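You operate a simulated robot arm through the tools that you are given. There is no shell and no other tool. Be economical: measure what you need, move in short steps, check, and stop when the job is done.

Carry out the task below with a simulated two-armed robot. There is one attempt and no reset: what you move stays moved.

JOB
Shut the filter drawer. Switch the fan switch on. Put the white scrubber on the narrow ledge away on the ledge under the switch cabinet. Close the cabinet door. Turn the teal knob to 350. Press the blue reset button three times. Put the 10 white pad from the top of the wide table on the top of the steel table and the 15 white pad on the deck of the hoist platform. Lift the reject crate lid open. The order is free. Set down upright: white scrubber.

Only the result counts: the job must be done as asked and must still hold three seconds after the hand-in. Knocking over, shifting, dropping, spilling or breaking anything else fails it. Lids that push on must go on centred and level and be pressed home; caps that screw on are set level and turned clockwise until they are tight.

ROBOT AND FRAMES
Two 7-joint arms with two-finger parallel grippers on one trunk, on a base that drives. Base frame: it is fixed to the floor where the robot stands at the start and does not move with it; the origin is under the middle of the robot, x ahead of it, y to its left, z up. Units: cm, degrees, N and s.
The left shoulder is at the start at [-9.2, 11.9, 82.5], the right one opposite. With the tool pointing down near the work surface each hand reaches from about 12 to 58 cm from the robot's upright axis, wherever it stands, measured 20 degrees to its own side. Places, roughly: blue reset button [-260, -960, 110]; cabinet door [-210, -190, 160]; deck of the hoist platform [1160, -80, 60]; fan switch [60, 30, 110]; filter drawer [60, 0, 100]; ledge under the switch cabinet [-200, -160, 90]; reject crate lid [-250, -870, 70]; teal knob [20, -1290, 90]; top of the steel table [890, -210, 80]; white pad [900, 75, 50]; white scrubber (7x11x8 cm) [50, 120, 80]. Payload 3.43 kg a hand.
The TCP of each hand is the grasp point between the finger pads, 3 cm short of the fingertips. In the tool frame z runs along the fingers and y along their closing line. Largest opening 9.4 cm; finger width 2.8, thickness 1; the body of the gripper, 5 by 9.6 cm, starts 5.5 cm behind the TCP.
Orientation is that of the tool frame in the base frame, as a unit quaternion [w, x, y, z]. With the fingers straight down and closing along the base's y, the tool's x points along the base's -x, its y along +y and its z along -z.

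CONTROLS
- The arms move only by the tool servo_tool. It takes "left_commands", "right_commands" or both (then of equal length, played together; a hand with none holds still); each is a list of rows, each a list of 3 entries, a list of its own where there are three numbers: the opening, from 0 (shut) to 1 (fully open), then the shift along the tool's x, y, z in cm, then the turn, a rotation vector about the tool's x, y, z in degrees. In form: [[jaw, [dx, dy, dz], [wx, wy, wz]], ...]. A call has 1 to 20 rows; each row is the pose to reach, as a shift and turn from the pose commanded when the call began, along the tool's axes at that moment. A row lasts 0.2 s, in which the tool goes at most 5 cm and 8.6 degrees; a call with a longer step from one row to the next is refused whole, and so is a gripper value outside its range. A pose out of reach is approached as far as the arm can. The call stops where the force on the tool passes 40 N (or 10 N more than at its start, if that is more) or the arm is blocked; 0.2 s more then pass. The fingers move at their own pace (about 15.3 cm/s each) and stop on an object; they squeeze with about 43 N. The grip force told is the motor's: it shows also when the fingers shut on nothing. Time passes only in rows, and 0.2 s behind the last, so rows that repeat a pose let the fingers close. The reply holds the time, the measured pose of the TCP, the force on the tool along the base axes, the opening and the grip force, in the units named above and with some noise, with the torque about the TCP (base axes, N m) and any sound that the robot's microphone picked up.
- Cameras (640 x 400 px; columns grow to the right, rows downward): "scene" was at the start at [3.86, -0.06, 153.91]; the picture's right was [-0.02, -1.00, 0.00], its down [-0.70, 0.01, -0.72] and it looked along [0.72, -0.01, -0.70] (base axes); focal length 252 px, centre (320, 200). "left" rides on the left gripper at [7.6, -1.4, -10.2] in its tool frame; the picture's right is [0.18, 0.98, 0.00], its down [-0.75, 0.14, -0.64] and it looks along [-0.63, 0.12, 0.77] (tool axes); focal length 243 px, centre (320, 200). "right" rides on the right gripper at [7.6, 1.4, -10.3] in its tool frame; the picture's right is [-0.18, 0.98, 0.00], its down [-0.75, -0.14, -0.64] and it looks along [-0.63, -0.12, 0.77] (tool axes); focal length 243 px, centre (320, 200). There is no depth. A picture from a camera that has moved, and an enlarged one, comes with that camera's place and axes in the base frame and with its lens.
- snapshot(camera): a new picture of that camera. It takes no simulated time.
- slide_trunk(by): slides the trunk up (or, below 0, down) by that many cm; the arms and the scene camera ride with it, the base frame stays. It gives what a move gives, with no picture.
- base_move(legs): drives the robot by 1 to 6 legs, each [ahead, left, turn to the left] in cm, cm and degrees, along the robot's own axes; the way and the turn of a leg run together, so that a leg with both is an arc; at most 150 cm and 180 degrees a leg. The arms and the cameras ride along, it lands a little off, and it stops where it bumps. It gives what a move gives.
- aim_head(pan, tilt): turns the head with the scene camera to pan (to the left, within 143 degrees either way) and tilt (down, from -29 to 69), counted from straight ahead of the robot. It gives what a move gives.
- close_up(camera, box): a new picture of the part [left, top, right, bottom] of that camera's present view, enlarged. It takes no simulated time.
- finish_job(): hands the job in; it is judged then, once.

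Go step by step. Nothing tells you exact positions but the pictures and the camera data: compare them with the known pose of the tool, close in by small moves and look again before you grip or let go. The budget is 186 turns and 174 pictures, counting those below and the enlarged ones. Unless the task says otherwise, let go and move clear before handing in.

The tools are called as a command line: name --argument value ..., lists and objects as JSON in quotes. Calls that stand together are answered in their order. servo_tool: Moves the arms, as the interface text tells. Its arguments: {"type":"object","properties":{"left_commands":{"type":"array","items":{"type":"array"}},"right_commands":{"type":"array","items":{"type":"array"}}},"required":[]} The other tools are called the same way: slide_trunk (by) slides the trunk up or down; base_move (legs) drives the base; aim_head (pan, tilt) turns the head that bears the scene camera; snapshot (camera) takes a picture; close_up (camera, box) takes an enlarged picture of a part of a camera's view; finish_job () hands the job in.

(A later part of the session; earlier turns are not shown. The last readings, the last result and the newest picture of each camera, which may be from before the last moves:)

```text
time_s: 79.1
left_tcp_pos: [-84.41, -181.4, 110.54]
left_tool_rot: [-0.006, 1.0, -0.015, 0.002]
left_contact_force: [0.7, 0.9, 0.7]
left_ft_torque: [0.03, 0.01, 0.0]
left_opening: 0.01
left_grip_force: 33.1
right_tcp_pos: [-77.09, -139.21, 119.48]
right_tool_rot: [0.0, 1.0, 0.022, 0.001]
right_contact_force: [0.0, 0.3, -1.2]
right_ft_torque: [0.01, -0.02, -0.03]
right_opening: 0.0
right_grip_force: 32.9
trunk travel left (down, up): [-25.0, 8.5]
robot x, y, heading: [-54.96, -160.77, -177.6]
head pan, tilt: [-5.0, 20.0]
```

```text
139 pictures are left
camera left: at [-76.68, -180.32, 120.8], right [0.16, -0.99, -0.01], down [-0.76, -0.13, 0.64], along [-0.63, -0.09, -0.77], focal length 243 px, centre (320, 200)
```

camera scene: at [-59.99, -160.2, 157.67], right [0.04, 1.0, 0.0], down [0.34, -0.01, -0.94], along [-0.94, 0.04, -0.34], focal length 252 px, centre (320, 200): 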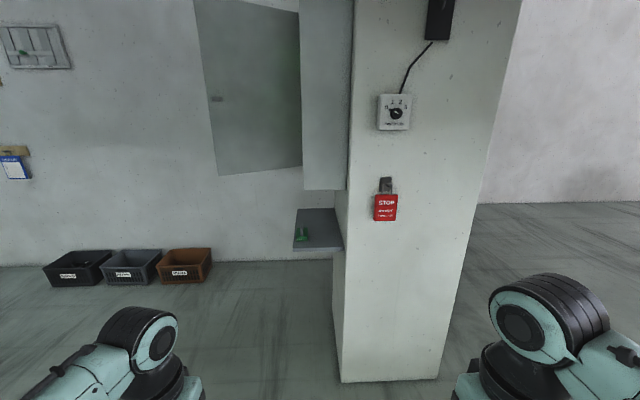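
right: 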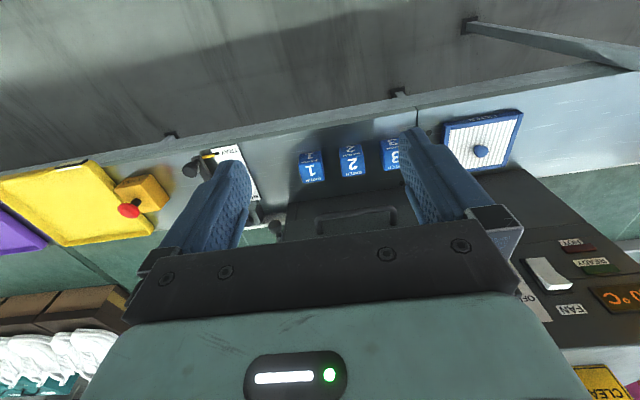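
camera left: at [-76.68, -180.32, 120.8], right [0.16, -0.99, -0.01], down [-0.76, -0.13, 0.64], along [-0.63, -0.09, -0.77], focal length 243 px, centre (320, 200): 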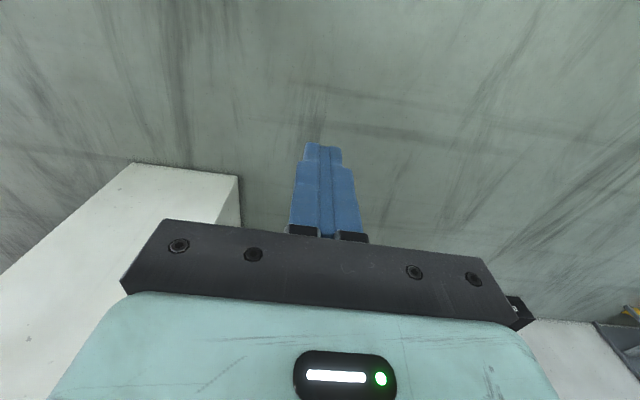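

The left hand has shut on nothing: the scrubber slipped out during the drive. I need to find it on the floor.

aim_head --pan -100 --tilt 35

snapshot --camera "scene"

aim_head --pan 30 --tilt 60

snapshot --camera "scene"

```text
time_s: 80.8
left_tcp_pos: [-84.51, -181.32, 110.62]
left_tool_rot: [-0.006, 1.0, -0.015, 0.002]
left_contact_force: [-0.7, 0.1, 0.0]
left_ft_torque: [-0.03, -0.02, -0.01]
left_opening: 0.0
left_grip_force: 33.1
right_tcp_pos: [-77.1, -139.14, 119.54]
right_tool_rot: [0.0, 1.0, 0.022, 0.0]
right_contact_force: [-0.7, -0.7, -1.2]
right_ft_torque: [-0.01, 0.02, 0.02]
right_opening: 0.0
right_grip_force: 32.5
trunk travel left (down, up): [-25.0, 8.5]
robot x, y, heading: [-55.2, -160.81, -177.5]
head pan, tilt: [-100.0, 35.0]
```

```text
138 pictures are left
camera scene: at [-49.54, -151.86, 155.29], right [0.99, -0.13, 0.0], down [-0.07, -0.57, -0.82], along [0.11, 0.81, -0.57], focal length 252 px, centre (320, 200)
```

scene: 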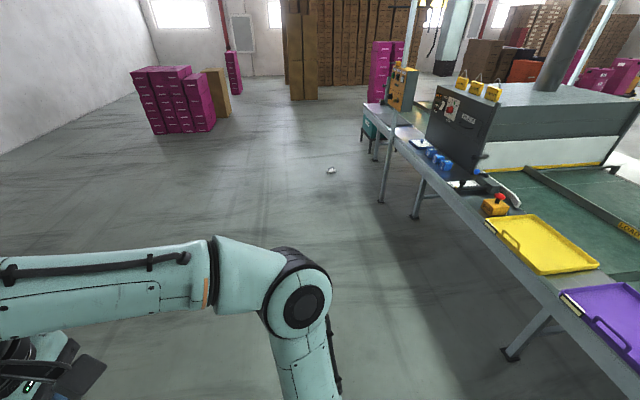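

```text
time_s: 82.9
left_tcp_pos: [-84.4, -181.31, 110.52]
left_tool_rot: [-0.005, 1.0, -0.015, 0.0]
left_contact_force: [0.3, -1.0, 0.5]
left_ft_torque: [0.02, 0.03, 0.0]
left_opening: 0.0
left_grip_force: 33.1
right_tcp_pos: [-77.17, -139.2, 119.51]
right_tool_rot: [0.0, 1.0, 0.021, 0.0]
right_contact_force: [0.7, -0.6, -0.6]
right_ft_torque: [0.0, 0.0, 0.01]
right_opening: 0.0
right_grip_force: 33.9
trunk travel left (down, up): [-25.0, 8.5]
robot x, y, heading: [-55.18, -160.52, -177.5]
head pan, tilt: [30.0, 60.0]
```

```text
137 pictures are left
camera scene: at [-56.3, -164.17, 151.86], right [-0.54, 0.84, 0.0], down [0.73, 0.47, -0.5], along [-0.42, -0.27, -0.87], focal length 252 px, centre (320, 200)
```

scene: 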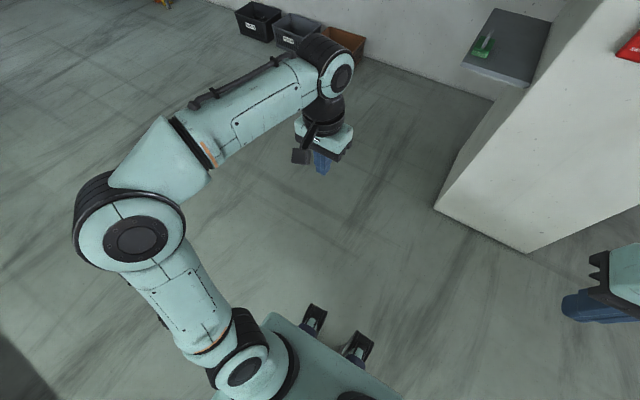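

The scrubber lies on the floor at about (3,135). I zoom in on it.

aim_head --pan -100 --tilt 35

close_up --camera "scene" --box '[307, 155, 355, 185]'

```text
time_s: 85.0
left_tcp_pos: [-84.38, -181.16, 110.62]
left_tool_rot: [-0.005, 1.0, -0.015, 0.002]
left_contact_force: [-0.4, 0.7, 0.5]
left_ft_torque: [-0.03, -0.04, 0.02]
left_opening: 0.0
left_grip_force: 32.8
right_tcp_pos: [-77.2, -139.14, 119.45]
right_tool_rot: [0.001, 1.0, 0.021, 0.0]
right_contact_force: [-0.7, 0.3, -0.1]
right_ft_torque: [0.0, 0.0, 0.0]
right_opening: 0.0
right_grip_force: 32.3
trunk travel left (down, up): [-25.0, 8.5]
robot x, y, heading: [-54.66, -161.31, -177.5]
head pan, tilt: [-100.0, 35.0]
```

```text
13.33 times, centred on (331, 170) of scene
camera zoom: at [-49.54, -151.86, 155.29], right [0.99, -0.13, 0.0], down [-0.07, -0.57, -0.82], along [0.11, 0.81, -0.57], focal length 3365 px, centre (173, 600)
```

zoom: 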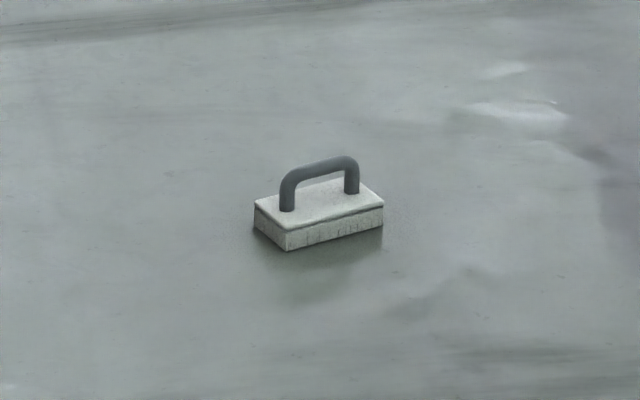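

It stands upright on the floor. While I'm here I'll study the cabinet door first.

aim_head --pan 0 --tilt 0

snapshot --camera "scene"

```text
time_s: 86.8
left_tcp_pos: [-84.43, -181.16, 110.62]
left_tool_rot: [-0.005, 1.0, -0.015, 0.001]
left_contact_force: [-0.6, -0.6, 0.6]
left_ft_torque: [0.0, 0.03, -0.03]
left_opening: 0.0
left_grip_force: 32.9
right_tcp_pos: [-77.07, -139.24, 119.49]
right_tool_rot: [0.001, 1.0, 0.022, 0.0]
right_contact_force: [0.3, -0.6, 0.0]
right_ft_torque: [-0.04, -0.02, -0.02]
right_opening: 0.01
right_grip_force: 33.0
trunk travel left (down, up): [-25.0, 8.5]
robot x, y, heading: [-55.18, -160.85, -177.4]
head pan, tilt: [0.0, 0.0]
```

```text
135 pictures are left
camera scene: at [-59.67, -160.98, 160.91], right [-0.04, 1.0, 0.0], down [0.0, 0.0, -1.0], along [-1.0, -0.04, 0.0], focal length 252 px, centre (320, 200)
```

scene: 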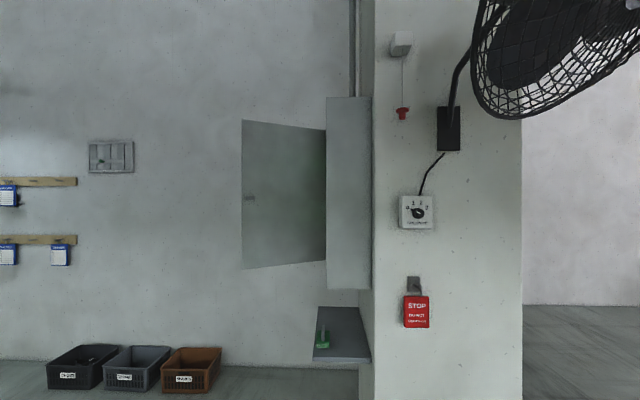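

The cabinet hangs on the pillar's side facing -y, hinged at its far edge near (-225,-163), free edge near (-208,-213), z 120–208. I'll drive south of it to face +y.

base_move --legs '[[0, 0, -92.5], [-95, 0, 0], [0, 120, 0]]'

aim_head --pan 15 --tilt 15

snapshot --camera "scene"

```text
time_s: 106.1
left_tcp_pos: [-193.59, -228.87, 110.59]
left_tool_rot: [0.003, -0.685, 0.728, -0.004]
left_contact_force: [-0.6, 0.1, -0.2]
left_ft_torque: [-0.01, -0.01, -0.01]
left_opening: 0.01
left_grip_force: 33.2
right_tcp_pos: [-151.83, -237.43, 119.55]
right_tool_rot: [0.0, 0.712, -0.702, 0.0]
right_contact_force: [-0.4, 0.9, 0.7]
right_ft_torque: [0.0, 0.03, 0.02]
right_opening: 0.0
right_grip_force: 32.8
trunk travel left (down, up): [-25.0, 8.5]
robot x, y, heading: [-174.12, -258.97, 90.6]
head pan, tilt: [0.0, 0.0]
```

```text
time_s: 106.8
left_tcp_pos: [-193.65, -228.69, 110.53]
left_tool_rot: [0.003, -0.685, 0.728, -0.004]
left_contact_force: [0.1, -0.4, 0.5]
left_ft_torque: [-0.01, -0.01, 0.03]
left_opening: 0.01
left_grip_force: 33.3
right_tcp_pos: [-151.92, -237.46, 119.44]
right_tool_rot: [0.001, 0.711, -0.703, 0.0]
right_contact_force: [-0.4, 0.2, 1.2]
right_ft_torque: [-0.02, 0.01, 0.02]
right_opening: 0.02
right_grip_force: 33.0
trunk travel left (down, up): [-25.0, 8.5]
robot x, y, heading: [-174.19, -258.77, 90.7]
head pan, tilt: [15.0, 15.0]
```

```text
134 pictures are left
camera scene: at [-176.57, -254.04, 158.5], right [0.96, 0.27, 0.0], down [0.07, -0.25, -0.97], along [-0.26, 0.93, -0.26], focal length 252 px, centre (320, 200)
```

scene: 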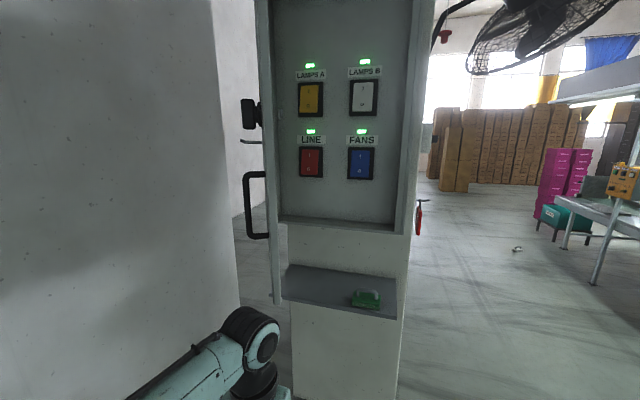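

The door is edge-on with its handle on the far side. I'll pitch the left hand forward and bring it left of the door edge, below the handle.

servo_tool --left_commands '[[0, [-0.5, 2, -2], [0, -8, 0]], [0, [-1, 4, -4], [0, -16, 0]], [0, [-1.5, 6, -6], [0, -24, 0]], [0, [-2, 8, -8], [0, -32, 0]], [0, [-2, 10, -10], [0, -40, 0]], [0, [-2, 12, -12], [0, -48, 0]], [0, [-2, 14, -14], [0, -56, 0]], [0, [-2, 16, -16], [0, -64, 0]], [0, [-2, 17, -17.5], [0, -72, 0]]]'

snapshot --camera "left"

snapshot --camera "scene"

```text
time_s: 108.8
left_tcp_pos: [-210.63, -225.56, 127.86]
left_tool_rot: [0.431, -0.556, 0.587, 0.4]
left_contact_force: [0.2, -0.3, -0.6]
left_ft_torque: [0.01, 0.01, 0.0]
left_opening: 0.0
left_grip_force: 32.5
right_tcp_pos: [-151.82, -237.47, 119.52]
right_tool_rot: [-0.001, 0.712, -0.703, 0.0]
right_contact_force: [0.0, -0.3, 0.5]
right_ft_torque: [0.02, 0.03, -0.02]
right_opening: 0.01
right_grip_force: 33.2
trunk travel left (down, up): [-25.0, 8.5]
robot x, y, heading: [-173.85, -258.6, 90.7]
head pan, tilt: [15.0, 15.0]
```

```text
133 pictures are left
camera left: at [-209.83, -237.91, 123.79], right [-0.98, 0.0, -0.18], down [-0.17, -0.37, 0.91], along [-0.07, 0.93, 0.36], focal length 243 px, centre (320, 200)
```

left: 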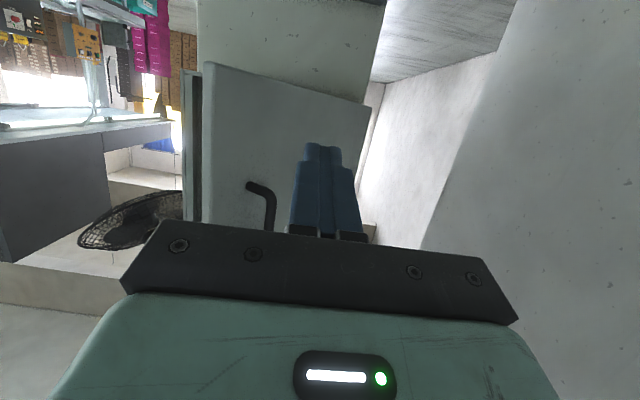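

```text
132 pictures are left
camera scene: at [-176.62, -254.07, 158.49], right [0.96, 0.27, 0.0], down [0.07, -0.25, -0.97], along [-0.26, 0.93, -0.26], focal length 252 px, centre (320, 200)
```

scene: 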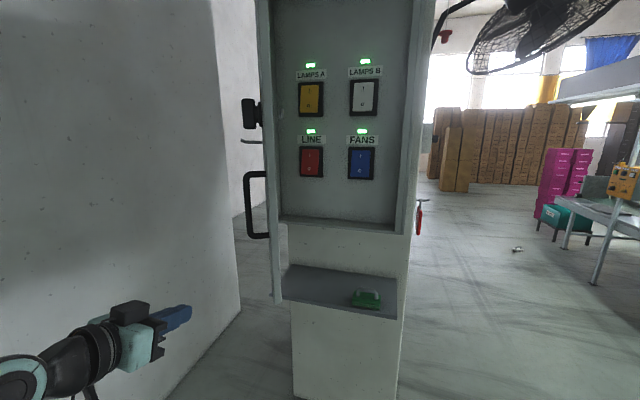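

The door free edge is at (-197.5,-213), the hinge at (-224,-163). I'll drive forward 22 cm so the fingers go behind the door, then check.

base_move --legs '[[22, 0, 0]]'

snapshot --camera "left"

snapshot --camera "scene"

```text
time_s: 110.5
left_tcp_pos: [-210.79, -203.78, 127.84]
left_tool_rot: [0.431, -0.556, 0.588, 0.398]
left_contact_force: [-0.2, 0.1, -0.6]
left_ft_torque: [0.0, -0.01, 0.01]
left_opening: 0.0
left_grip_force: 33.0
right_tcp_pos: [-152.02, -215.77, 119.52]
right_tool_rot: [0.0, 0.71, -0.704, 0.0]
right_contact_force: [0.5, 0.0, -0.8]
right_ft_torque: [-0.05, 0.03, 0.02]
right_opening: 0.0
right_grip_force: 32.9
trunk travel left (down, up): [-25.0, 8.5]
robot x, y, heading: [-174.32, -237.15, 90.5]
head pan, tilt: [15.0, 15.0]
```

```text
131 pictures are left
camera left: at [-210.0, -216.17, 123.8], right [-0.98, 0.0, -0.19], down [-0.17, -0.37, 0.91], along [-0.06, 0.93, 0.36], focal length 243 px, centre (320, 200)
```

left: 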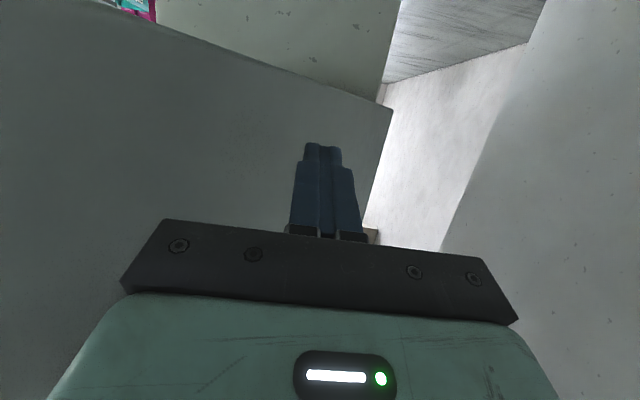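

```text
130 pictures are left
camera scene: at [-176.82, -232.34, 158.49], right [0.96, 0.27, 0.0], down [0.07, -0.25, -0.97], along [-0.26, 0.93, -0.26], focal length 252 px, centre (320, 200)
```

scene: 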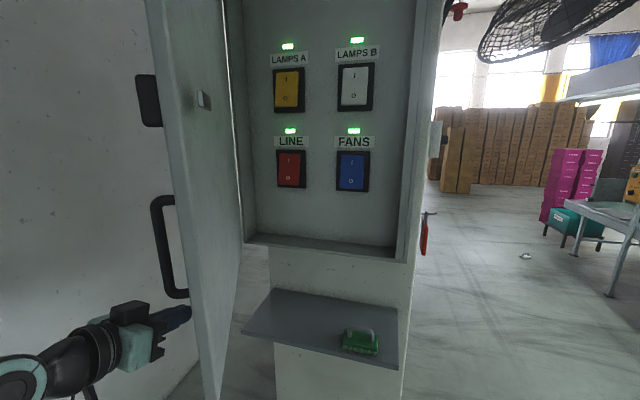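

The fingers are behind the door. I sweep the door round on its arc toward closing.

servo_tool --left_commands '[[0, [-1, -2.8, 3], [0, 0, 0]], [0, [-1.8, -6.15, 5.6], [0, 0, 0]], [0, [-2.6, -9.4, 8.1], [0, 0, 0]], [0, [-3.35, -11.7, 10.3], [0, 0, 0]], [0, [-4.1, -13.9, 12.6], [0, 0, 0]], [0, [-4.9, -15.75, 15.2], [0, 0, 0]], [0, [-5.8, -17.6, 17.9], [0, 0, 0]], [0, [-6.7, -18.9, 20.7], [0, 0, 0]], [0, [-7.7, -20.3, 23.6], [0, 0, 0]]]'

snapshot --camera "scene"

```text
time_s: 112.5
left_tcp_pos: [-189.12, -180.27, 128.26]
left_tool_rot: [0.431, -0.556, 0.588, 0.4]
left_contact_force: [0.1, 0.9, -0.1]
left_ft_torque: [-0.01, 0.04, 0.0]
left_opening: 0.01
left_grip_force: 32.8
right_tcp_pos: [-152.03, -215.68, 119.56]
right_tool_rot: [0.001, 0.711, -0.703, 0.0]
right_contact_force: [-0.7, -0.2, 1.3]
right_ft_torque: [0.01, 0.02, 0.01]
right_opening: 0.0
right_grip_force: 33.0
trunk travel left (down, up): [-25.0, 8.5]
robot x, y, heading: [-174.56, -237.02, 90.4]
head pan, tilt: [15.0, 15.0]
```

```text
129 pictures are left
camera scene: at [-176.75, -232.25, 158.49], right [0.96, 0.27, 0.0], down [0.07, -0.25, -0.97], along [-0.26, 0.93, -0.26], focal length 252 px, centre (320, 200)
```

scene: 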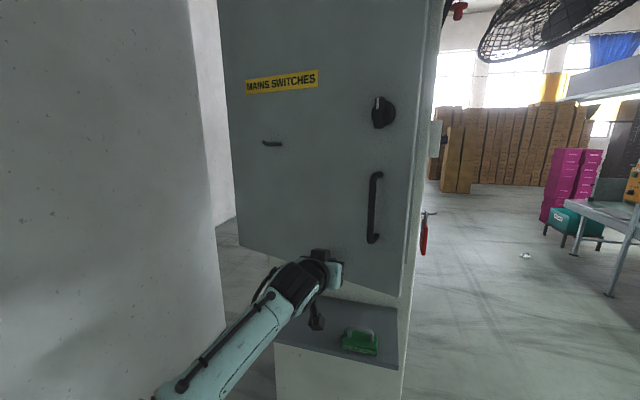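

The door is nearly shut. I push on forward until it meets the frame.

servo_tool --left_commands '[[0, [-1, -0.6, 3], [0, 0, 0]], [0, [-1.9, -1.2, 6], [0, 0, 0]], [0, [-2.5, -1.5, 8], [0, 0, 0]], [0, [-3.2, -1.8, 10], [0, 0, 0]], [0, [-3.6, -2, 11], [0, 0, 0]], [0, [-3.9, -2, 12], [0, 0, 0]], [0, [-4.2, -2, 13], [0, 0, 0]], [0, [-4.5, -2, 14], [0, 0, 0]], [0, [-4.8, -2, 15], [0, 0, 0]], [0, [-5.1, -2, 16], [0, 0, 0]]]'

snapshot --camera "scene"

```text
time_s: 114.7
left_tcp_pos: [-187.43, -172.89, 125.22]
left_tool_rot: [0.43, -0.557, 0.588, 0.399]
left_contact_force: [-0.2, -0.2, 0.5]
left_ft_torque: [0.01, 0.02, 0.01]
left_opening: 0.0
left_grip_force: 33.2
left hand out of reach, approached as far as the arm can: row 2, 3, 4, 5, 6, 7, 8, 9, 10
right_tcp_pos: [-152.15, -215.93, 119.57]
right_tool_rot: [0.0, 0.711, -0.703, 0.0]
right_contact_force: [-0.4, 0.0, 0.5]
right_ft_torque: [0.0, 0.03, 0.01]
right_opening: 0.0
right_grip_force: 32.4
trunk travel left (down, up): [-25.0, 8.5]
robot x, y, heading: [-174.45, -236.98, 90.7]
head pan, tilt: [15.0, 15.0]
```

```text
128 pictures are left
camera scene: at [-176.82, -232.4, 158.49], right [0.96, 0.27, 0.0], down [0.07, -0.25, -0.97], along [-0.26, 0.93, -0.26], focal length 252 px, centre (320, 200)
```

scene: 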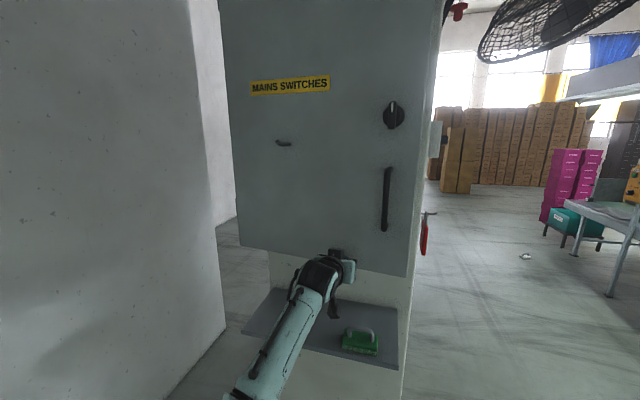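

The arm is at its reach limit. I'll retract a bit, drive 15 cm closer, and then push.

servo_tool --left_commands '[[0, [-0.1, -0.2, -4], [0, 0, 0]], [0, [-0.2, -0.4, -8], [0, 0, 0]], [0, [-0.3, -0.6, -12], [0, 0, 0]], [0, [-0.45, -0.84, -14.8], [0, 0, 0]]]'

base_move --legs '[[10, 0, 0]]'

snapshot --camera "scene"

```text
time_s: 115.7
left_tcp_pos: [-187.49, -186.96, 130.28]
left_tool_rot: [0.431, -0.557, 0.588, 0.399]
left_contact_force: [0.5, -0.6, 0.0]
left_ft_torque: [0.03, 0.04, -0.01]
left_opening: 0.02
left_grip_force: 33.7
right_tcp_pos: [-152.02, -215.9, 119.43]
right_tool_rot: [0.0, 0.711, -0.703, 0.0]
right_contact_force: [0.1, -1.2, 0.0]
right_ft_torque: [-0.04, -0.02, -0.02]
right_opening: 0.01
right_grip_force: 32.8
trunk travel left (down, up): [-25.0, 8.5]
robot x, y, heading: [-174.61, -236.76, 91.0]
head pan, tilt: [15.0, 15.0]
```

```text
time_s: 116.9
left_tcp_pos: [-187.55, -177.02, 130.24]
left_tool_rot: [0.43, -0.557, 0.587, 0.4]
left_contact_force: [0.5, 0.7, -0.4]
left_ft_torque: [0.01, 0.02, -0.01]
left_opening: 0.01
left_grip_force: 32.8
right_tcp_pos: [-152.12, -205.89, 119.48]
right_tool_rot: [0.0, 0.711, -0.703, 0.0]
right_contact_force: [-0.1, -0.2, -0.8]
right_ft_torque: [0.03, 0.05, 0.02]
right_opening: 0.0
right_grip_force: 32.9
trunk travel left (down, up): [-25.0, 8.5]
robot x, y, heading: [-174.49, -227.07, 90.6]
head pan, tilt: [15.0, 15.0]
```

```text
127 pictures are left
camera scene: at [-176.92, -222.45, 158.49], right [0.96, 0.27, 0.0], down [0.07, -0.25, -0.97], along [-0.26, 0.93, -0.26], focal length 252 px, centre (320, 200)
```

scene: 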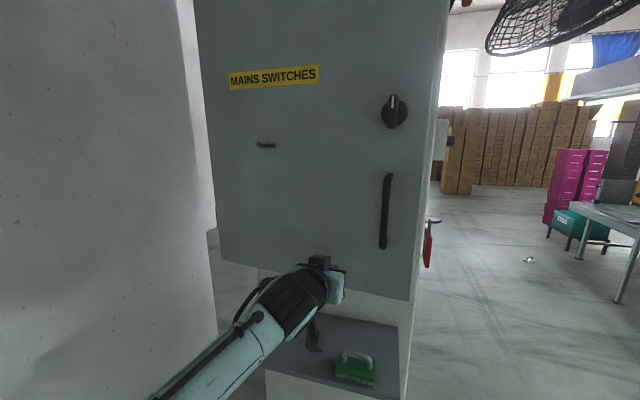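

I push forward until contact force builds.

servo_tool --left_commands '[[0, [-1, -1, 3], [0, 0, 0]], [0, [-2, -2, 6], [0, 0, 0]], [0, [-2.6, -3, 8], [0, 0, 0]], [0, [-3.2, -3.1, 10], [0, 0, 0]], [0, [-3.6, -3.1, 11], [0, 0, 0]], [0, [-3.9, -3.1, 12], [0, 0, 0]], [0, [-4.2, -3.1, 13], [0, 0, 0]], [0, [-4.55, -3.1, 14], [0, 0, 0]], [0, [-4.9, -3.1, 15], [0, 0, 0]]]'

snapshot --camera "scene"

```text
time_s: 117.7
left_tcp_pos: [-184.71, -169.72, 130.21]
left_tool_rot: [0.428, -0.559, 0.589, 0.397]
left_contact_force: [-0.1, -14.2, -0.4]
left_ft_torque: [0.01, 0.2, 0.06]
left_opening: 0.01
left_grip_force: 33.3
right_tcp_pos: [-152.16, -205.87, 119.43]
right_tool_rot: [-0.001, 0.711, -0.703, 0.0]
right_contact_force: [0.8, 0.3, -0.4]
right_ft_torque: [-0.04, 0.04, -0.01]
right_opening: 0.0
right_grip_force: 33.7
trunk travel left (down, up): [-25.0, 8.5]
robot x, y, heading: [-174.69, -227.19, 90.6]
head pan, tilt: [15.0, 15.0]
stopped in row 3 (left hand): the force on the tool passed its limit at 157 N (the readings are from after the stop); the commanded pose is now the measured one
```

```text
126 pictures are left
camera scene: at [-176.9, -222.56, 158.5], right [0.96, 0.27, 0.0], down [0.07, -0.25, -0.97], along [-0.26, 0.93, -0.26], focal length 252 px, centre (320, 200)
```

scene: 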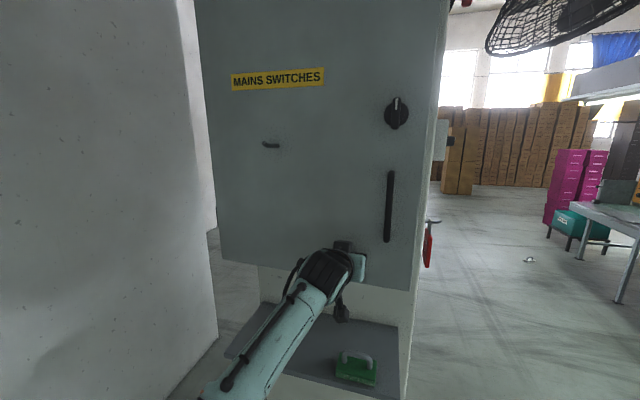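

The door met the frame and is shut. I'll withdraw the hand and drive back to the scrubber.

servo_tool --left_commands '[[0, [1.2, -0.2, -3.8], [0, 0, 0]], [0, [2.4, -0.4, -7.6], [0, 0, 0]], [0, [3.7, -0.7, -11.4], [0, 0, 0]], [0, [4.5, -0.7, -15], [0, 0, 0]]]'

base_move --legs '[[-25, 0, 0], [0, -146, 0], [150, 0, 0], [150, 0, 0], [12, 0, 0], [0, 0, -68]]'

aim_head --pan 30 --tilt 45

snapshot --camera "scene"

```text
time_s: 118.7
left_tcp_pos: [-184.59, -185.5, 130.78]
left_tool_rot: [0.427, -0.56, 0.588, 0.398]
left_contact_force: [0.6, -0.4, 0.3]
left_ft_torque: [0.01, -0.01, -0.01]
left_opening: 0.0
left_grip_force: 32.5
right_tcp_pos: [-152.18, -205.92, 119.49]
right_tool_rot: [0.0, 0.711, -0.704, 0.0]
right_contact_force: [0.4, -0.2, -0.2]
right_ft_torque: [0.02, 0.04, 0.01]
right_opening: 0.04
right_grip_force: 33.0
trunk travel left (down, up): [-25.0, 8.5]
robot x, y, heading: [-174.15, -227.09, 90.5]
head pan, tilt: [15.0, 15.0]
```

```text
time_s: 150.5
left_tcp_pos: [5.93, 81.22, 130.74]
left_tool_rot: [0.577, -0.129, 0.802, 0.086]
left_contact_force: [-0.1, -0.2, 0.1]
left_ft_torque: [0.02, -0.04, 0.0]
left_opening: 0.01
left_grip_force: 33.5
right_tcp_pos: [-1.69, 43.41, 119.54]
right_tool_rot: [0.0, -0.189, 0.982, -0.001]
right_contact_force: [0.3, 0.1, 0.1]
right_ft_torque: [0.0, -0.01, -0.01]
right_opening: 0.0
right_grip_force: 33.5
trunk travel left (down, up): [-25.0, 8.5]
robot x, y, heading: [-29.75, 56.9, 21.3]
head pan, tilt: [15.0, 15.0]
```

```text
time_s: 151.4
left_tcp_pos: [5.98, 81.27, 130.85]
left_tool_rot: [0.578, -0.128, 0.801, 0.086]
left_contact_force: [0.2, 0.2, 0.4]
left_ft_torque: [-0.04, 0.01, -0.03]
left_opening: 0.0
left_grip_force: 33.4
right_tcp_pos: [-1.6, 43.35, 119.56]
right_tool_rot: [0.0, -0.188, 0.982, -0.001]
right_contact_force: [0.8, -0.4, -0.3]
right_ft_torque: [0.03, 0.02, -0.03]
right_opening: 0.01
right_grip_force: 33.5
trunk travel left (down, up): [-25.0, 8.5]
robot x, y, heading: [-29.46, 56.44, 21.6]
head pan, tilt: [30.0, 45.0]
```

```text
125 pictures are left
camera scene: at [-28.53, 61.47, 153.82], right [0.78, -0.62, 0.0], down [-0.44, -0.55, -0.71], along [0.44, 0.56, -0.71], focal length 252 px, centre (320, 200)
```

scene: 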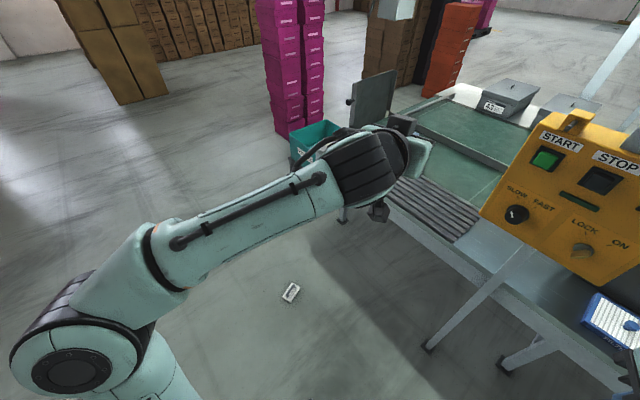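

The scrubber is at about (0,129). I close up to get its orientation.

close_up --camera "scene" --box '[266, 277, 314, 307]'

```text
13.33 times, centred on (290, 292) of scene
camera zoom: at [-28.53, 61.47, 153.82], right [0.78, -0.62, 0.0], down [-0.44, -0.55, -0.71], along [0.44, 0.56, -0.71], focal length 3365 px, centre (720, -1027)
```

zoom: 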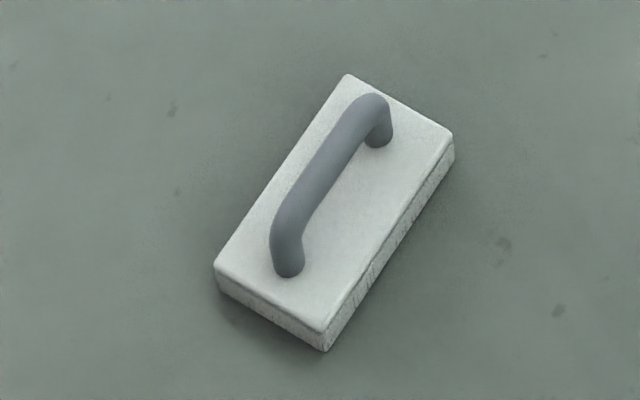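

The scrubber is centred at (1.2,128.5) with its bar aligned to my heading. I'll line up the base, lower the trunk, and look again.

base_move --legs '[[0, 42, 0], [15, 0, 0]]'

slide_trunk --by -25

aim_head --pan 20 --tilt 60

snapshot --camera "scene"

```text
time_s: 156.6
left_tcp_pos: [4.19, 126.06, 130.85]
left_tool_rot: [0.576, -0.13, 0.802, 0.087]
left_contact_force: [1.2, 0.3, 0.6]
left_ft_torque: [-0.03, 0.01, -0.01]
left_opening: 0.02
left_grip_force: 33.0
right_tcp_pos: [-2.94, 88.27, 119.42]
right_tool_rot: [0.0, -0.191, 0.981, 0.0]
right_contact_force: [1.1, -0.2, 0.2]
right_ft_torque: [0.01, 0.01, -0.02]
right_opening: 0.02
right_grip_force: 33.2
trunk travel left (down, up): [-25.0, 8.5]
robot x, y, heading: [-31.2, 101.43, 22.1]
head pan, tilt: [30.0, 45.0]
```

```text
time_s: 159.2
left_tcp_pos: [4.08, 125.98, 105.91]
left_tool_rot: [0.577, -0.131, 0.802, 0.087]
left_contact_force: [0.5, 1.3, -0.2]
left_ft_torque: [0.02, -0.03, -0.01]
left_opening: 0.0
left_grip_force: 32.8
right_tcp_pos: [-3.14, 88.06, 94.44]
right_tool_rot: [0.0, -0.191, 0.982, 0.0]
right_contact_force: [-0.3, -0.5, -0.1]
right_ft_torque: [0.04, -0.01, -0.02]
right_opening: 0.0
right_grip_force: 33.2
trunk travel left (down, up): [0.0, 33.5]
robot x, y, heading: [-31.48, 101.12, 21.9]
head pan, tilt: [30.0, 45.0]
```

```text
time_s: 160.0
left_tcp_pos: [4.22, 125.99, 105.81]
left_tool_rot: [0.577, -0.131, 0.801, 0.088]
left_contact_force: [0.3, -0.3, 0.5]
left_ft_torque: [0.01, 0.03, 0.01]
left_opening: 0.0
left_grip_force: 33.3
right_tcp_pos: [-3.15, 88.19, 94.46]
right_tool_rot: [0.0, -0.19, 0.982, 0.0]
right_contact_force: [0.1, 0.8, 0.1]
right_ft_torque: [0.0, 0.0, -0.01]
right_opening: 0.0
right_grip_force: 32.9
trunk travel left (down, up): [0.0, 33.5]
robot x, y, heading: [-31.32, 101.47, 22.3]
head pan, tilt: [20.0, 60.0]
```

```text
123 pictures are left
camera scene: at [-25.6, 105.93, 126.82], right [0.67, -0.74, 0.0], down [-0.64, -0.58, -0.5], along [0.37, 0.34, -0.87], focal length 252 px, centre (320, 200)
```

scene: 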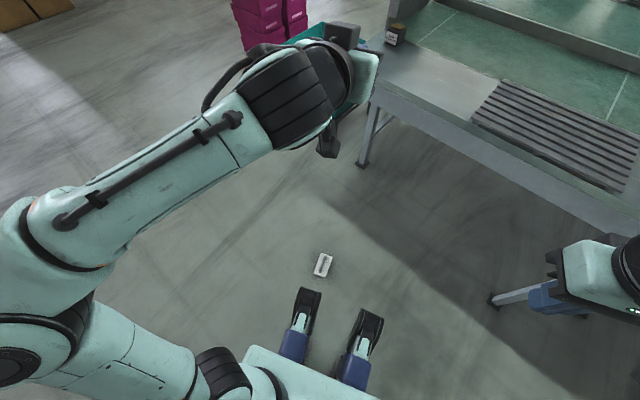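

I lower the left hand in front toward the scrubber while setting the pitch to 45° and opening the jaws.

servo_tool --left_commands '[[1, [4.5, 0.2, 1.3], [0, 7, 0]], [1, [9, 0.4, 2.6], [0, 14, 0]], [1, [13.5, 0.6, 4], [0, 21, 0]], [1, [18, 0.8, 5.3], [0, 27, 0]], [1, [22.5, 1, 6.6], [0, 27, 0]], [1, [27, 1.2, 8], [0, 27, 0]], [1, [31.5, 1.4, 9.3], [0, 27, 0]], [1, [36, 1.6, 10.6], [0, 27, 0]], [1, [40.5, 1.8, 12], [0, 27, 0]], [1, [45, 2, 13.3], [0, 27, 0]], [1, [49.5, 2.2, 14.6], [0, 27, 0]], [1, [54, 2.4, 16], [0, 27, 0]], [1, [58.5, 2.6, 17.3], [0, 27, 0]], [1, [63, 2.8, 18.7], [0, 27, 0]], [1, [67.5, 3, 20], [0, 27, 0]], [1, [72, 3.2, 21.3], [0, 27, 0]], [1, [76, 3.3, 22.5], [0, 27, 0]]]'

snapshot --camera "left"

snapshot --camera "scene"

```text
time_s: 163.6
left_tcp_pos: [1.31, 127.78, 38.14]
left_tool_rot: [0.372, -0.145, 0.915, 0.053]
left_contact_force: [-0.7, 0.0, -0.7]
left_ft_torque: [-0.02, 0.0, 0.0]
left_opening: 9.41
left_grip_force: 0.1
left hand out of reach, approached as far as the arm can: row 15, 16, 17
right_tcp_pos: [-3.13, 88.17, 94.46]
right_tool_rot: [0.0, -0.19, 0.982, 0.0]
right_contact_force: [0.0, -0.1, 0.5]
right_ft_torque: [0.02, 0.02, -0.02]
right_opening: 0.01
right_grip_force: 33.4
trunk travel left (down, up): [0.0, 33.5]
robot x, y, heading: [-31.27, 101.18, 22.4]
head pan, tilt: [20.0, 60.0]
```

```text
122 pictures are left
camera left: at [-10.23, 122.57, 40.17], right [-0.42, 0.9, -0.14], down [0.04, 0.17, 0.98], along [0.91, 0.41, -0.11], focal length 243 px, centre (320, 200)
```

left: 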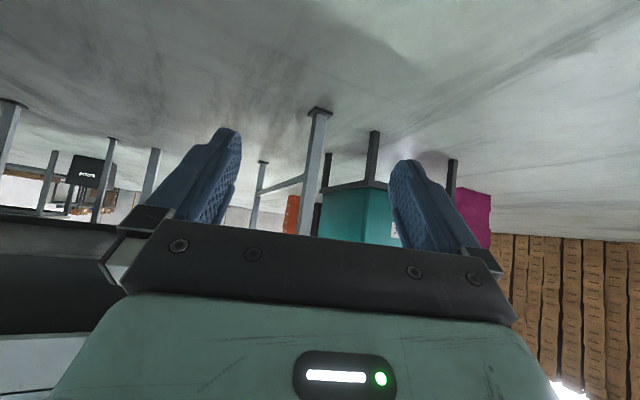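

```text
121 pictures are left
camera scene: at [-25.6, 105.91, 126.82], right [0.67, -0.74, 0.0], down [-0.64, -0.58, -0.5], along [0.37, 0.34, -0.87], focal length 252 px, centre (320, 200)
```

scene: 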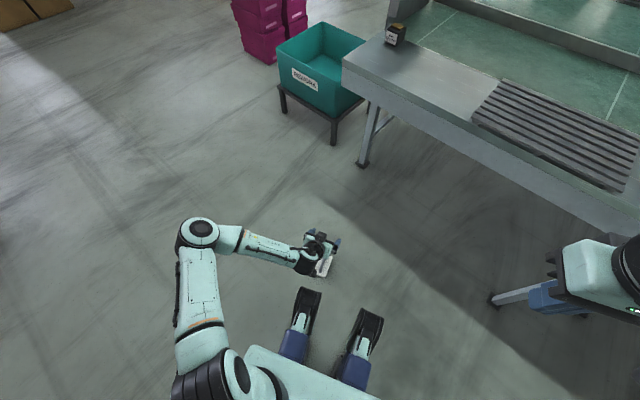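

The pitched hand can't go that low. I'll turn the tool vertical and try from there.

servo_tool --left_commands '[[1, [-2, 0, -2], [0, 8, 0]], [1, [-4, 0, -4], [0, 16, 0]], [1, [-4, 0, -4], [0, 24, 0]], [1, [-4, 0, -4], [0, 32, 0]], [1, [-4, 0, -4], [0, 40, 0]], [1, [-4, 0, -4], [0, 45, 0]]]'

snapshot --camera "left"

```text
time_s: 165.0
left_tcp_pos: [1.43, 127.99, 43.56]
left_tool_rot: [-0.004, -0.156, 0.988, -0.007]
left_contact_force: [0.0, 0.1, -0.2]
left_ft_torque: [0.02, -0.01, 0.01]
left_opening: 9.41
left_grip_force: 0.1
right_tcp_pos: [-3.14, 88.18, 94.54]
right_tool_rot: [0.001, -0.191, 0.982, 0.0]
right_contact_force: [-0.5, -1.0, 0.4]
right_ft_torque: [-0.01, 0.0, -0.01]
right_opening: 0.0
right_grip_force: 33.1
trunk travel left (down, up): [0.0, 33.5]
robot x, y, heading: [-30.93, 100.9, 22.0]
head pan, tilt: [20.0, 60.0]
```

```text
120 pictures are left
camera left: at [-5.21, 124.23, 53.86], right [-0.48, 0.88, -0.01], down [0.68, 0.38, 0.63], along [0.56, 0.3, -0.78], focal length 243 px, centre (320, 200)
```

left: 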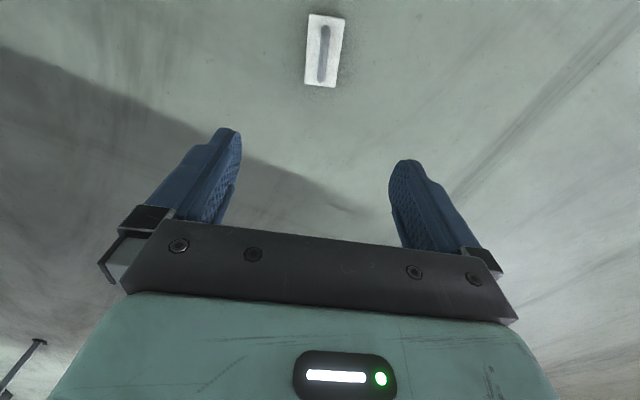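

The scrubber is nearly straight below. I descend to check how low the hand can reach.

servo_tool --left_commands '[[1, [0.2, 0.1, 4.5], [0, 0, -2]], [1, [0.4, 0.1, 9], [0, 0, -4]], [1, [0.5, 0.2, 13.5], [0, 0, -4]], [1, [0.6, 0.3, 18], [0, 0, -4]], [1, [0.7, 0.3, 22.5], [0, 0, -4]], [1, [0.7, 0.3, 26], [0, 0, -4]]]'

snapshot --camera "left"

```text
time_s: 166.4
left_tcp_pos: [0.48, 127.83, 17.27]
left_tool_rot: [-0.005, -0.191, 0.982, -0.006]
left_contact_force: [-0.1, -0.5, -0.2]
left_ft_torque: [0.01, 0.0, 0.02]
left_opening: 9.37
left_grip_force: 0.0
right_tcp_pos: [-3.09, 88.23, 94.4]
right_tool_rot: [0.0, -0.191, 0.982, 0.0]
right_contact_force: [0.7, -0.5, -0.3]
right_ft_torque: [0.02, 0.01, 0.01]
right_opening: 0.01
right_grip_force: 33.7
trunk travel left (down, up): [0.0, 33.5]
robot x, y, heading: [-30.73, 101.59, 22.0]
head pan, tilt: [20.0, 60.0]
```

```text
119 pictures are left
camera left: at [-5.97, 123.53, 27.51], right [-0.54, 0.84, -0.01], down [0.65, 0.42, 0.63], along [0.54, 0.34, -0.77], focal length 243 px, centre (320, 200)
```

left: 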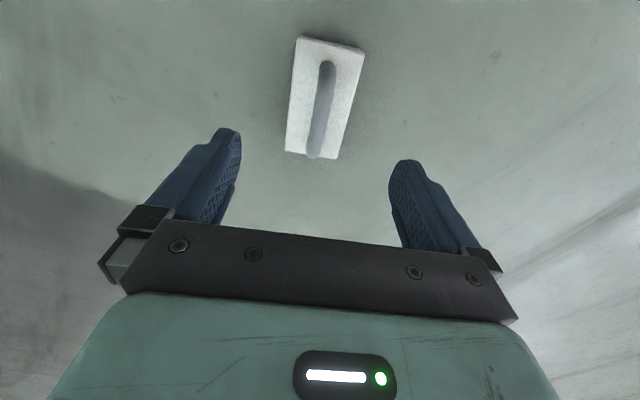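

The scrubber is just short of centre. I make a small correction, descend and close.

servo_tool --left_commands '[[1, [0.8, -0.4, 4], [0, 0, 0]], [1, [0.8, -0.4, 8], [0, 0, 0]], [1, [0.8, -0.4, 10], [0, 0, 0]], [1, [0.8, -0.4, 10.9], [0, 0, 0]], [0, [0.8, -0.4, 10.9], [0, 0, 0]], [0, [0.8, -0.4, 10.9], [0, 0, 0]], [0, [0.8, -0.4, 10.9], [0, 0, 0]]]'

servo_tool --left_commands '[[0, [0, 0, -3], [0, 0, 0]], [0, [0, 0, -6], [0, 0, 0]], [0, [0, 0, -10], [0, 0, 0]], [0, [0, 0, -10], [0, 0, 0]]]'

snapshot --camera "left"

close_up --camera "scene" --box '[260, 200, 388, 280]'

```text
time_s: 168.0
left_tcp_pos: [-1.14, 126.97, 7.61]
left_tool_rot: [-0.004, -0.192, 0.981, -0.005]
left_contact_force: [-2.7, 3.7, 10.0]
left_ft_torque: [-0.03, 0.39, -0.07]
left_opening: 1.42
left_grip_force: 42.8
left hand out of reach, approached as far as the arm can: row 3, 4, 5, 6, 7
right_tcp_pos: [-3.12, 88.15, 94.51]
right_tool_rot: [0.0, -0.191, 0.982, 0.0]
right_contact_force: [-0.2, 0.6, 0.0]
right_ft_torque: [0.04, -0.03, 0.02]
right_opening: 0.0
right_grip_force: 33.7
trunk travel left (down, up): [0.0, 33.5]
robot x, y, heading: [-31.15, 101.39, 22.0]
head pan, tilt: [20.0, 60.0]
```

```text
time_s: 169.0
left_tcp_pos: [-0.99, 127.01, 17.9]
left_tool_rot: [-0.005, -0.191, 0.982, -0.006]
left_contact_force: [-0.5, 0.4, -0.9]
left_ft_torque: [-0.02, -0.02, -0.02]
left_opening: 1.42
left_grip_force: 42.7
right_tcp_pos: [-3.19, 88.27, 94.55]
right_tool_rot: [0.0, -0.192, 0.981, 0.0]
right_contact_force: [-0.6, 0.2, -0.6]
right_ft_torque: [0.01, 0.02, 0.0]
right_opening: 0.0
right_grip_force: 33.1
trunk travel left (down, up): [0.0, 33.5]
robot x, y, heading: [-31.38, 101.3, 22.1]
head pan, tilt: [20.0, 60.0]
```

```text
118 pictures are left
camera left: at [-7.47, 122.83, 28.16], right [-0.54, 0.84, -0.01], down [0.65, 0.42, 0.63], along [0.54, 0.34, -0.77], focal length 243 px, centre (320, 200)
```

left: 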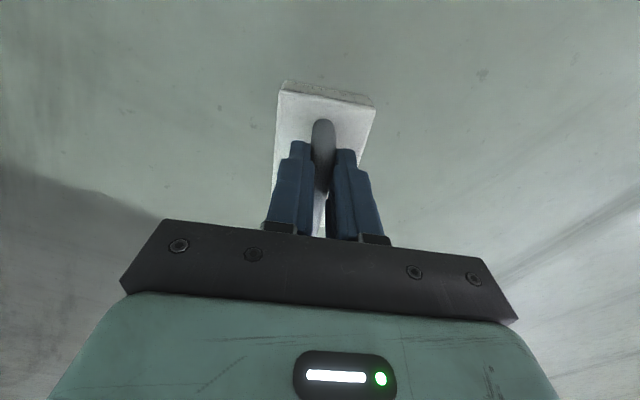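

```text
5.00 times, centred on (324, 240) of scene
camera zoom: at [-25.6, 105.92, 126.82], right [0.67, -0.74, 0.0], down [-0.64, -0.58, -0.5], along [0.37, 0.34, -0.87], focal length 1262 px, centre (300, 0)
```

zoom: 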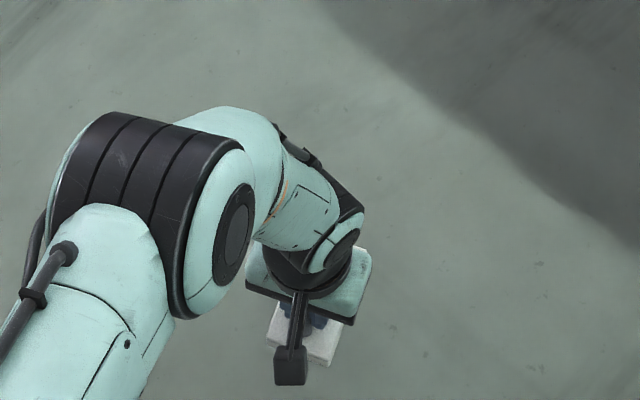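

The scrubber is held level. I raise the trunk and arm, and will set it back on the narrow ledge to regrip it pitched, since the target ledge has a cabinet above.

slide_trunk --by 25

servo_tool --left_commands '[[0, [0, 0, -4], [0, 0, 0]], [0, [0, 0, -8], [0, 0, 0]], [0, [0, 0, -12], [0, 0, 0]], [0, [0, 0, -16], [0, 0, 0]], [0, [0, 0, -20], [0, 0, 0]], [0, [0, 0, -24], [0, 0, 0]], [0, [0, 0, -28], [0, 0, 0]], [0, [0, 0, -32], [0, 0, 0]], [0, [0, 0, -36], [0, 0, 0]], [0, [0, 0, -40], [0, 0, 0]], [0, [0, 0, -44], [0, 0, 0]], [0, [0, 0, -48], [0, 0, 0]], [0, [0, 0, -52], [0, 0, 0]], [0, [0, 0, -56], [0, 0, 0]]]'

snapshot --camera "left"

```text
time_s: 171.6
left_tcp_pos: [-1.01, 127.04, 42.57]
left_tool_rot: [-0.006, -0.191, 0.982, -0.006]
left_contact_force: [0.1, -1.0, -1.1]
left_ft_torque: [-0.01, 0.04, -0.01]
left_opening: 1.43
left_grip_force: 43.4
right_tcp_pos: [-3.22, 88.14, 119.38]
right_tool_rot: [0.0, -0.191, 0.982, 0.0]
right_contact_force: [0.7, -0.8, 0.3]
right_ft_torque: [0.01, 0.03, -0.02]
right_opening: 0.01
right_grip_force: 32.8
trunk travel left (down, up): [-25.0, 8.5]
robot x, y, heading: [-30.83, 100.99, 22.2]
head pan, tilt: [20.0, 60.0]
```

```text
time_s: 174.6
left_tcp_pos: [-0.62, 127.98, 98.84]
left_tool_rot: [-0.005, -0.191, 0.981, -0.005]
left_contact_force: [0.2, -0.8, -1.4]
left_ft_torque: [-0.01, 0.0, 0.02]
left_opening: 1.41
left_grip_force: 43.5
right_tcp_pos: [-3.07, 88.21, 119.55]
right_tool_rot: [0.0, -0.191, 0.982, -0.001]
right_contact_force: [0.2, -0.7, 0.4]
right_ft_torque: [-0.01, 0.0, 0.0]
right_opening: 0.0
right_grip_force: 32.6
trunk travel left (down, up): [-25.0, 8.5]
robot x, y, heading: [-30.94, 100.88, 22.2]
head pan, tilt: [20.0, 60.0]
```

```text
116 pictures are left
camera left: at [-7.01, 123.79, 109.06], right [-0.54, 0.84, -0.01], down [0.65, 0.42, 0.63], along [0.53, 0.34, -0.78], focal length 243 px, centre (320, 200)
```

left: 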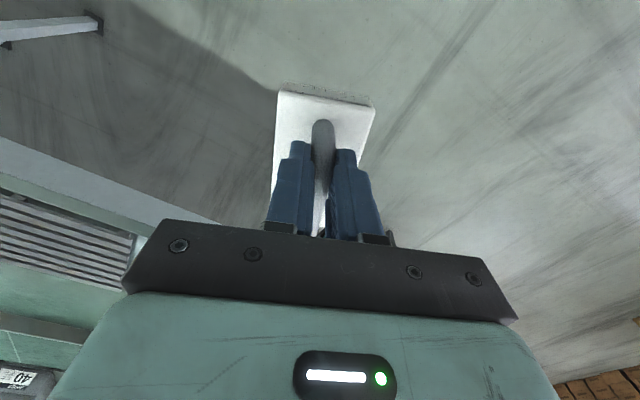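

It holds well. I drive to the narrow ledge.

base_move --legs '[[0, 0, -22.2], [0, 7, 0], [33, 0, 0]]'

snapshot --camera "left"

```text
time_s: 178.8
left_tcp_pos: [40.14, 121.33, 98.62]
left_tool_rot: [-0.007, 0.002, 1.0, -0.006]
left_contact_force: [0.4, -0.3, -1.1]
left_ft_torque: [0.0, 0.02, 0.02]
left_opening: 1.4
left_grip_force: 43.2
right_tcp_pos: [22.69, 85.49, 119.57]
right_tool_rot: [0.0, 0.002, 1.0, 0.0]
right_contact_force: [0.2, 0.2, -0.5]
right_ft_torque: [0.02, 0.05, 0.02]
right_opening: 0.01
right_grip_force: 33.2
trunk travel left (down, up): [-25.0, 8.5]
robot x, y, heading: [1.68, 108.17, -0.5]
head pan, tilt: [20.0, 60.0]
```

```text
115 pictures are left
camera left: at [32.65, 119.91, 108.98], right [-0.18, 0.98, -0.01], down [0.76, 0.14, 0.63], along [0.62, 0.11, -0.78], focal length 243 px, centre (320, 200)
```

left: 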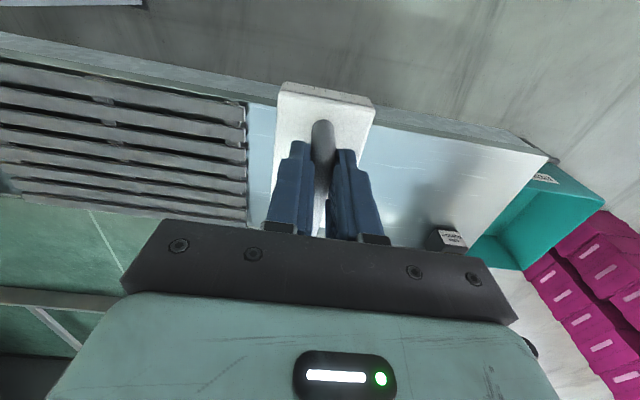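

I lower it onto the ledge slowly.

servo_tool --left_commands '[[0, [-4, 0.8, 0], [0, 0, 0]], [0, [-8, 1.6, 1], [0, 0, 0]], [0, [-10.3, 2.2, 4], [0, 0, 0]], [0, [-10.3, 2.2, 8], [0, 0, 0]], [0, [-10.3, 2.2, 11], [0, 0, 0]], [0, [-10.3, 2.2, 12], [0, 0, 0]], [0, [-10.3, 2.2, 12.5], [0, 0, 0]], [0, [-10.3, 2.2, 13], [0, 0, 0]], [0, [-10.3, 2.2, 13.3], [0, 0, 0]]]'

snapshot --camera "left"

snapshot --camera "scene"

```text
time_s: 180.8
left_tcp_pos: [50.22, 123.52, 85.2]
left_tool_rot: [-0.005, 0.001, 1.0, -0.006]
left_contact_force: [-0.1, -0.9, -0.2]
left_ft_torque: [0.01, 0.03, -0.02]
left_opening: 1.39
left_grip_force: 43.5
right_tcp_pos: [22.61, 85.4, 119.46]
right_tool_rot: [0.0, 0.002, 1.0, 0.0]
right_contact_force: [0.2, -0.1, -0.6]
right_ft_torque: [0.01, -0.04, 0.0]
right_opening: 0.01
right_grip_force: 32.1
trunk travel left (down, up): [-25.0, 8.5]
robot x, y, heading: [1.6, 108.21, -0.4]
head pan, tilt: [20.0, 60.0]
```

```text
114 pictures are left
camera left: at [42.78, 122.04, 95.5], right [-0.18, 0.98, -0.01], down [0.76, 0.14, 0.63], along [0.62, 0.11, -0.77], focal length 243 px, centre (320, 200)
```

left: 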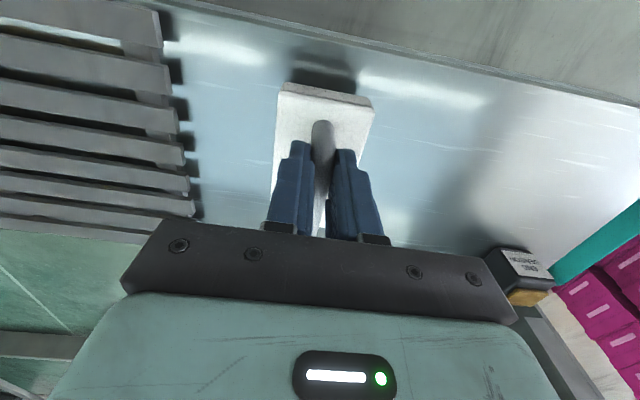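

```text
113 pictures are left
camera scene: at [3.64, 110.48, 151.86], right [0.34, -0.94, 0.0], down [-0.82, -0.29, -0.5], along [0.47, 0.17, -0.87], focal length 252 px, centre (320, 200)
```

scene: 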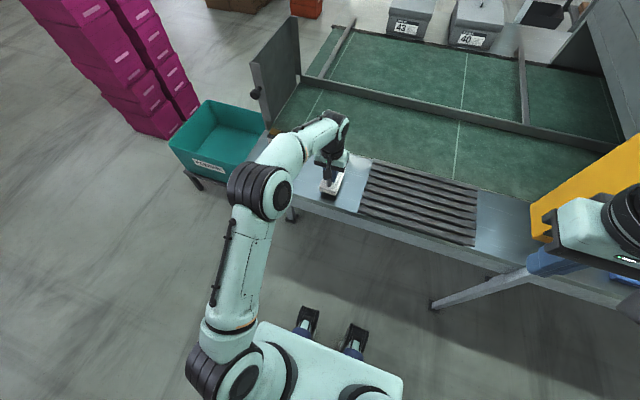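

There is no contact yet, so I continue down in small steps.

servo_tool --left_commands '[[0, [0, 0, 0.3], [0, 0, 0]], [0, [0, 0, 0.6], [0, 0, 0]], [0, [0, 0, 0.9], [0, 0, 0]]]'

```text
time_s: 181.6
left_tcp_pos: [50.24, 123.39, 84.31]
left_tool_rot: [-0.007, 0.002, 1.0, -0.005]
left_contact_force: [-0.2, 0.0, -0.2]
left_ft_torque: [-0.04, 0.02, 0.01]
left_opening: 1.41
left_grip_force: 43.1
right_tcp_pos: [22.65, 85.38, 119.49]
right_tool_rot: [0.0, 0.003, 1.0, 0.0]
right_contact_force: [-0.1, -0.5, -0.3]
right_ft_torque: [0.01, -0.01, 0.01]
right_opening: 0.0
right_grip_force: 33.0
trunk travel left (down, up): [-25.0, 8.5]
robot x, y, heading: [1.49, 108.17, -0.2]
head pan, tilt: [20.0, 60.0]
```

servo_tool --left_commands '[[0, [0, 0, 0.3], [0, 0, 0]], [0, [0, 0, 0.6], [0, 0, 0]], [0, [0, 0, 0.9], [0, 0, 0]], [0, [0, 0, 1.2], [0, 0, 0]]]'

```text
time_s: 182.6
left_tcp_pos: [50.22, 123.42, 83.22]
left_tool_rot: [-0.007, 0.002, 1.0, -0.005]
left_contact_force: [0.0, 0.5, -1.4]
left_ft_torque: [0.02, 0.02, 0.02]
left_opening: 1.38
left_grip_force: 42.9
right_tcp_pos: [22.68, 85.37, 119.51]
right_tool_rot: [0.0, 0.003, 1.0, -0.001]
right_contact_force: [0.4, 0.0, -0.4]
right_ft_torque: [-0.01, 0.03, -0.02]
right_opening: 0.0
right_grip_force: 32.8
trunk travel left (down, up): [-25.0, 8.5]
robot x, y, heading: [1.85, 107.96, -0.5]
head pan, tilt: [20.0, 60.0]
```

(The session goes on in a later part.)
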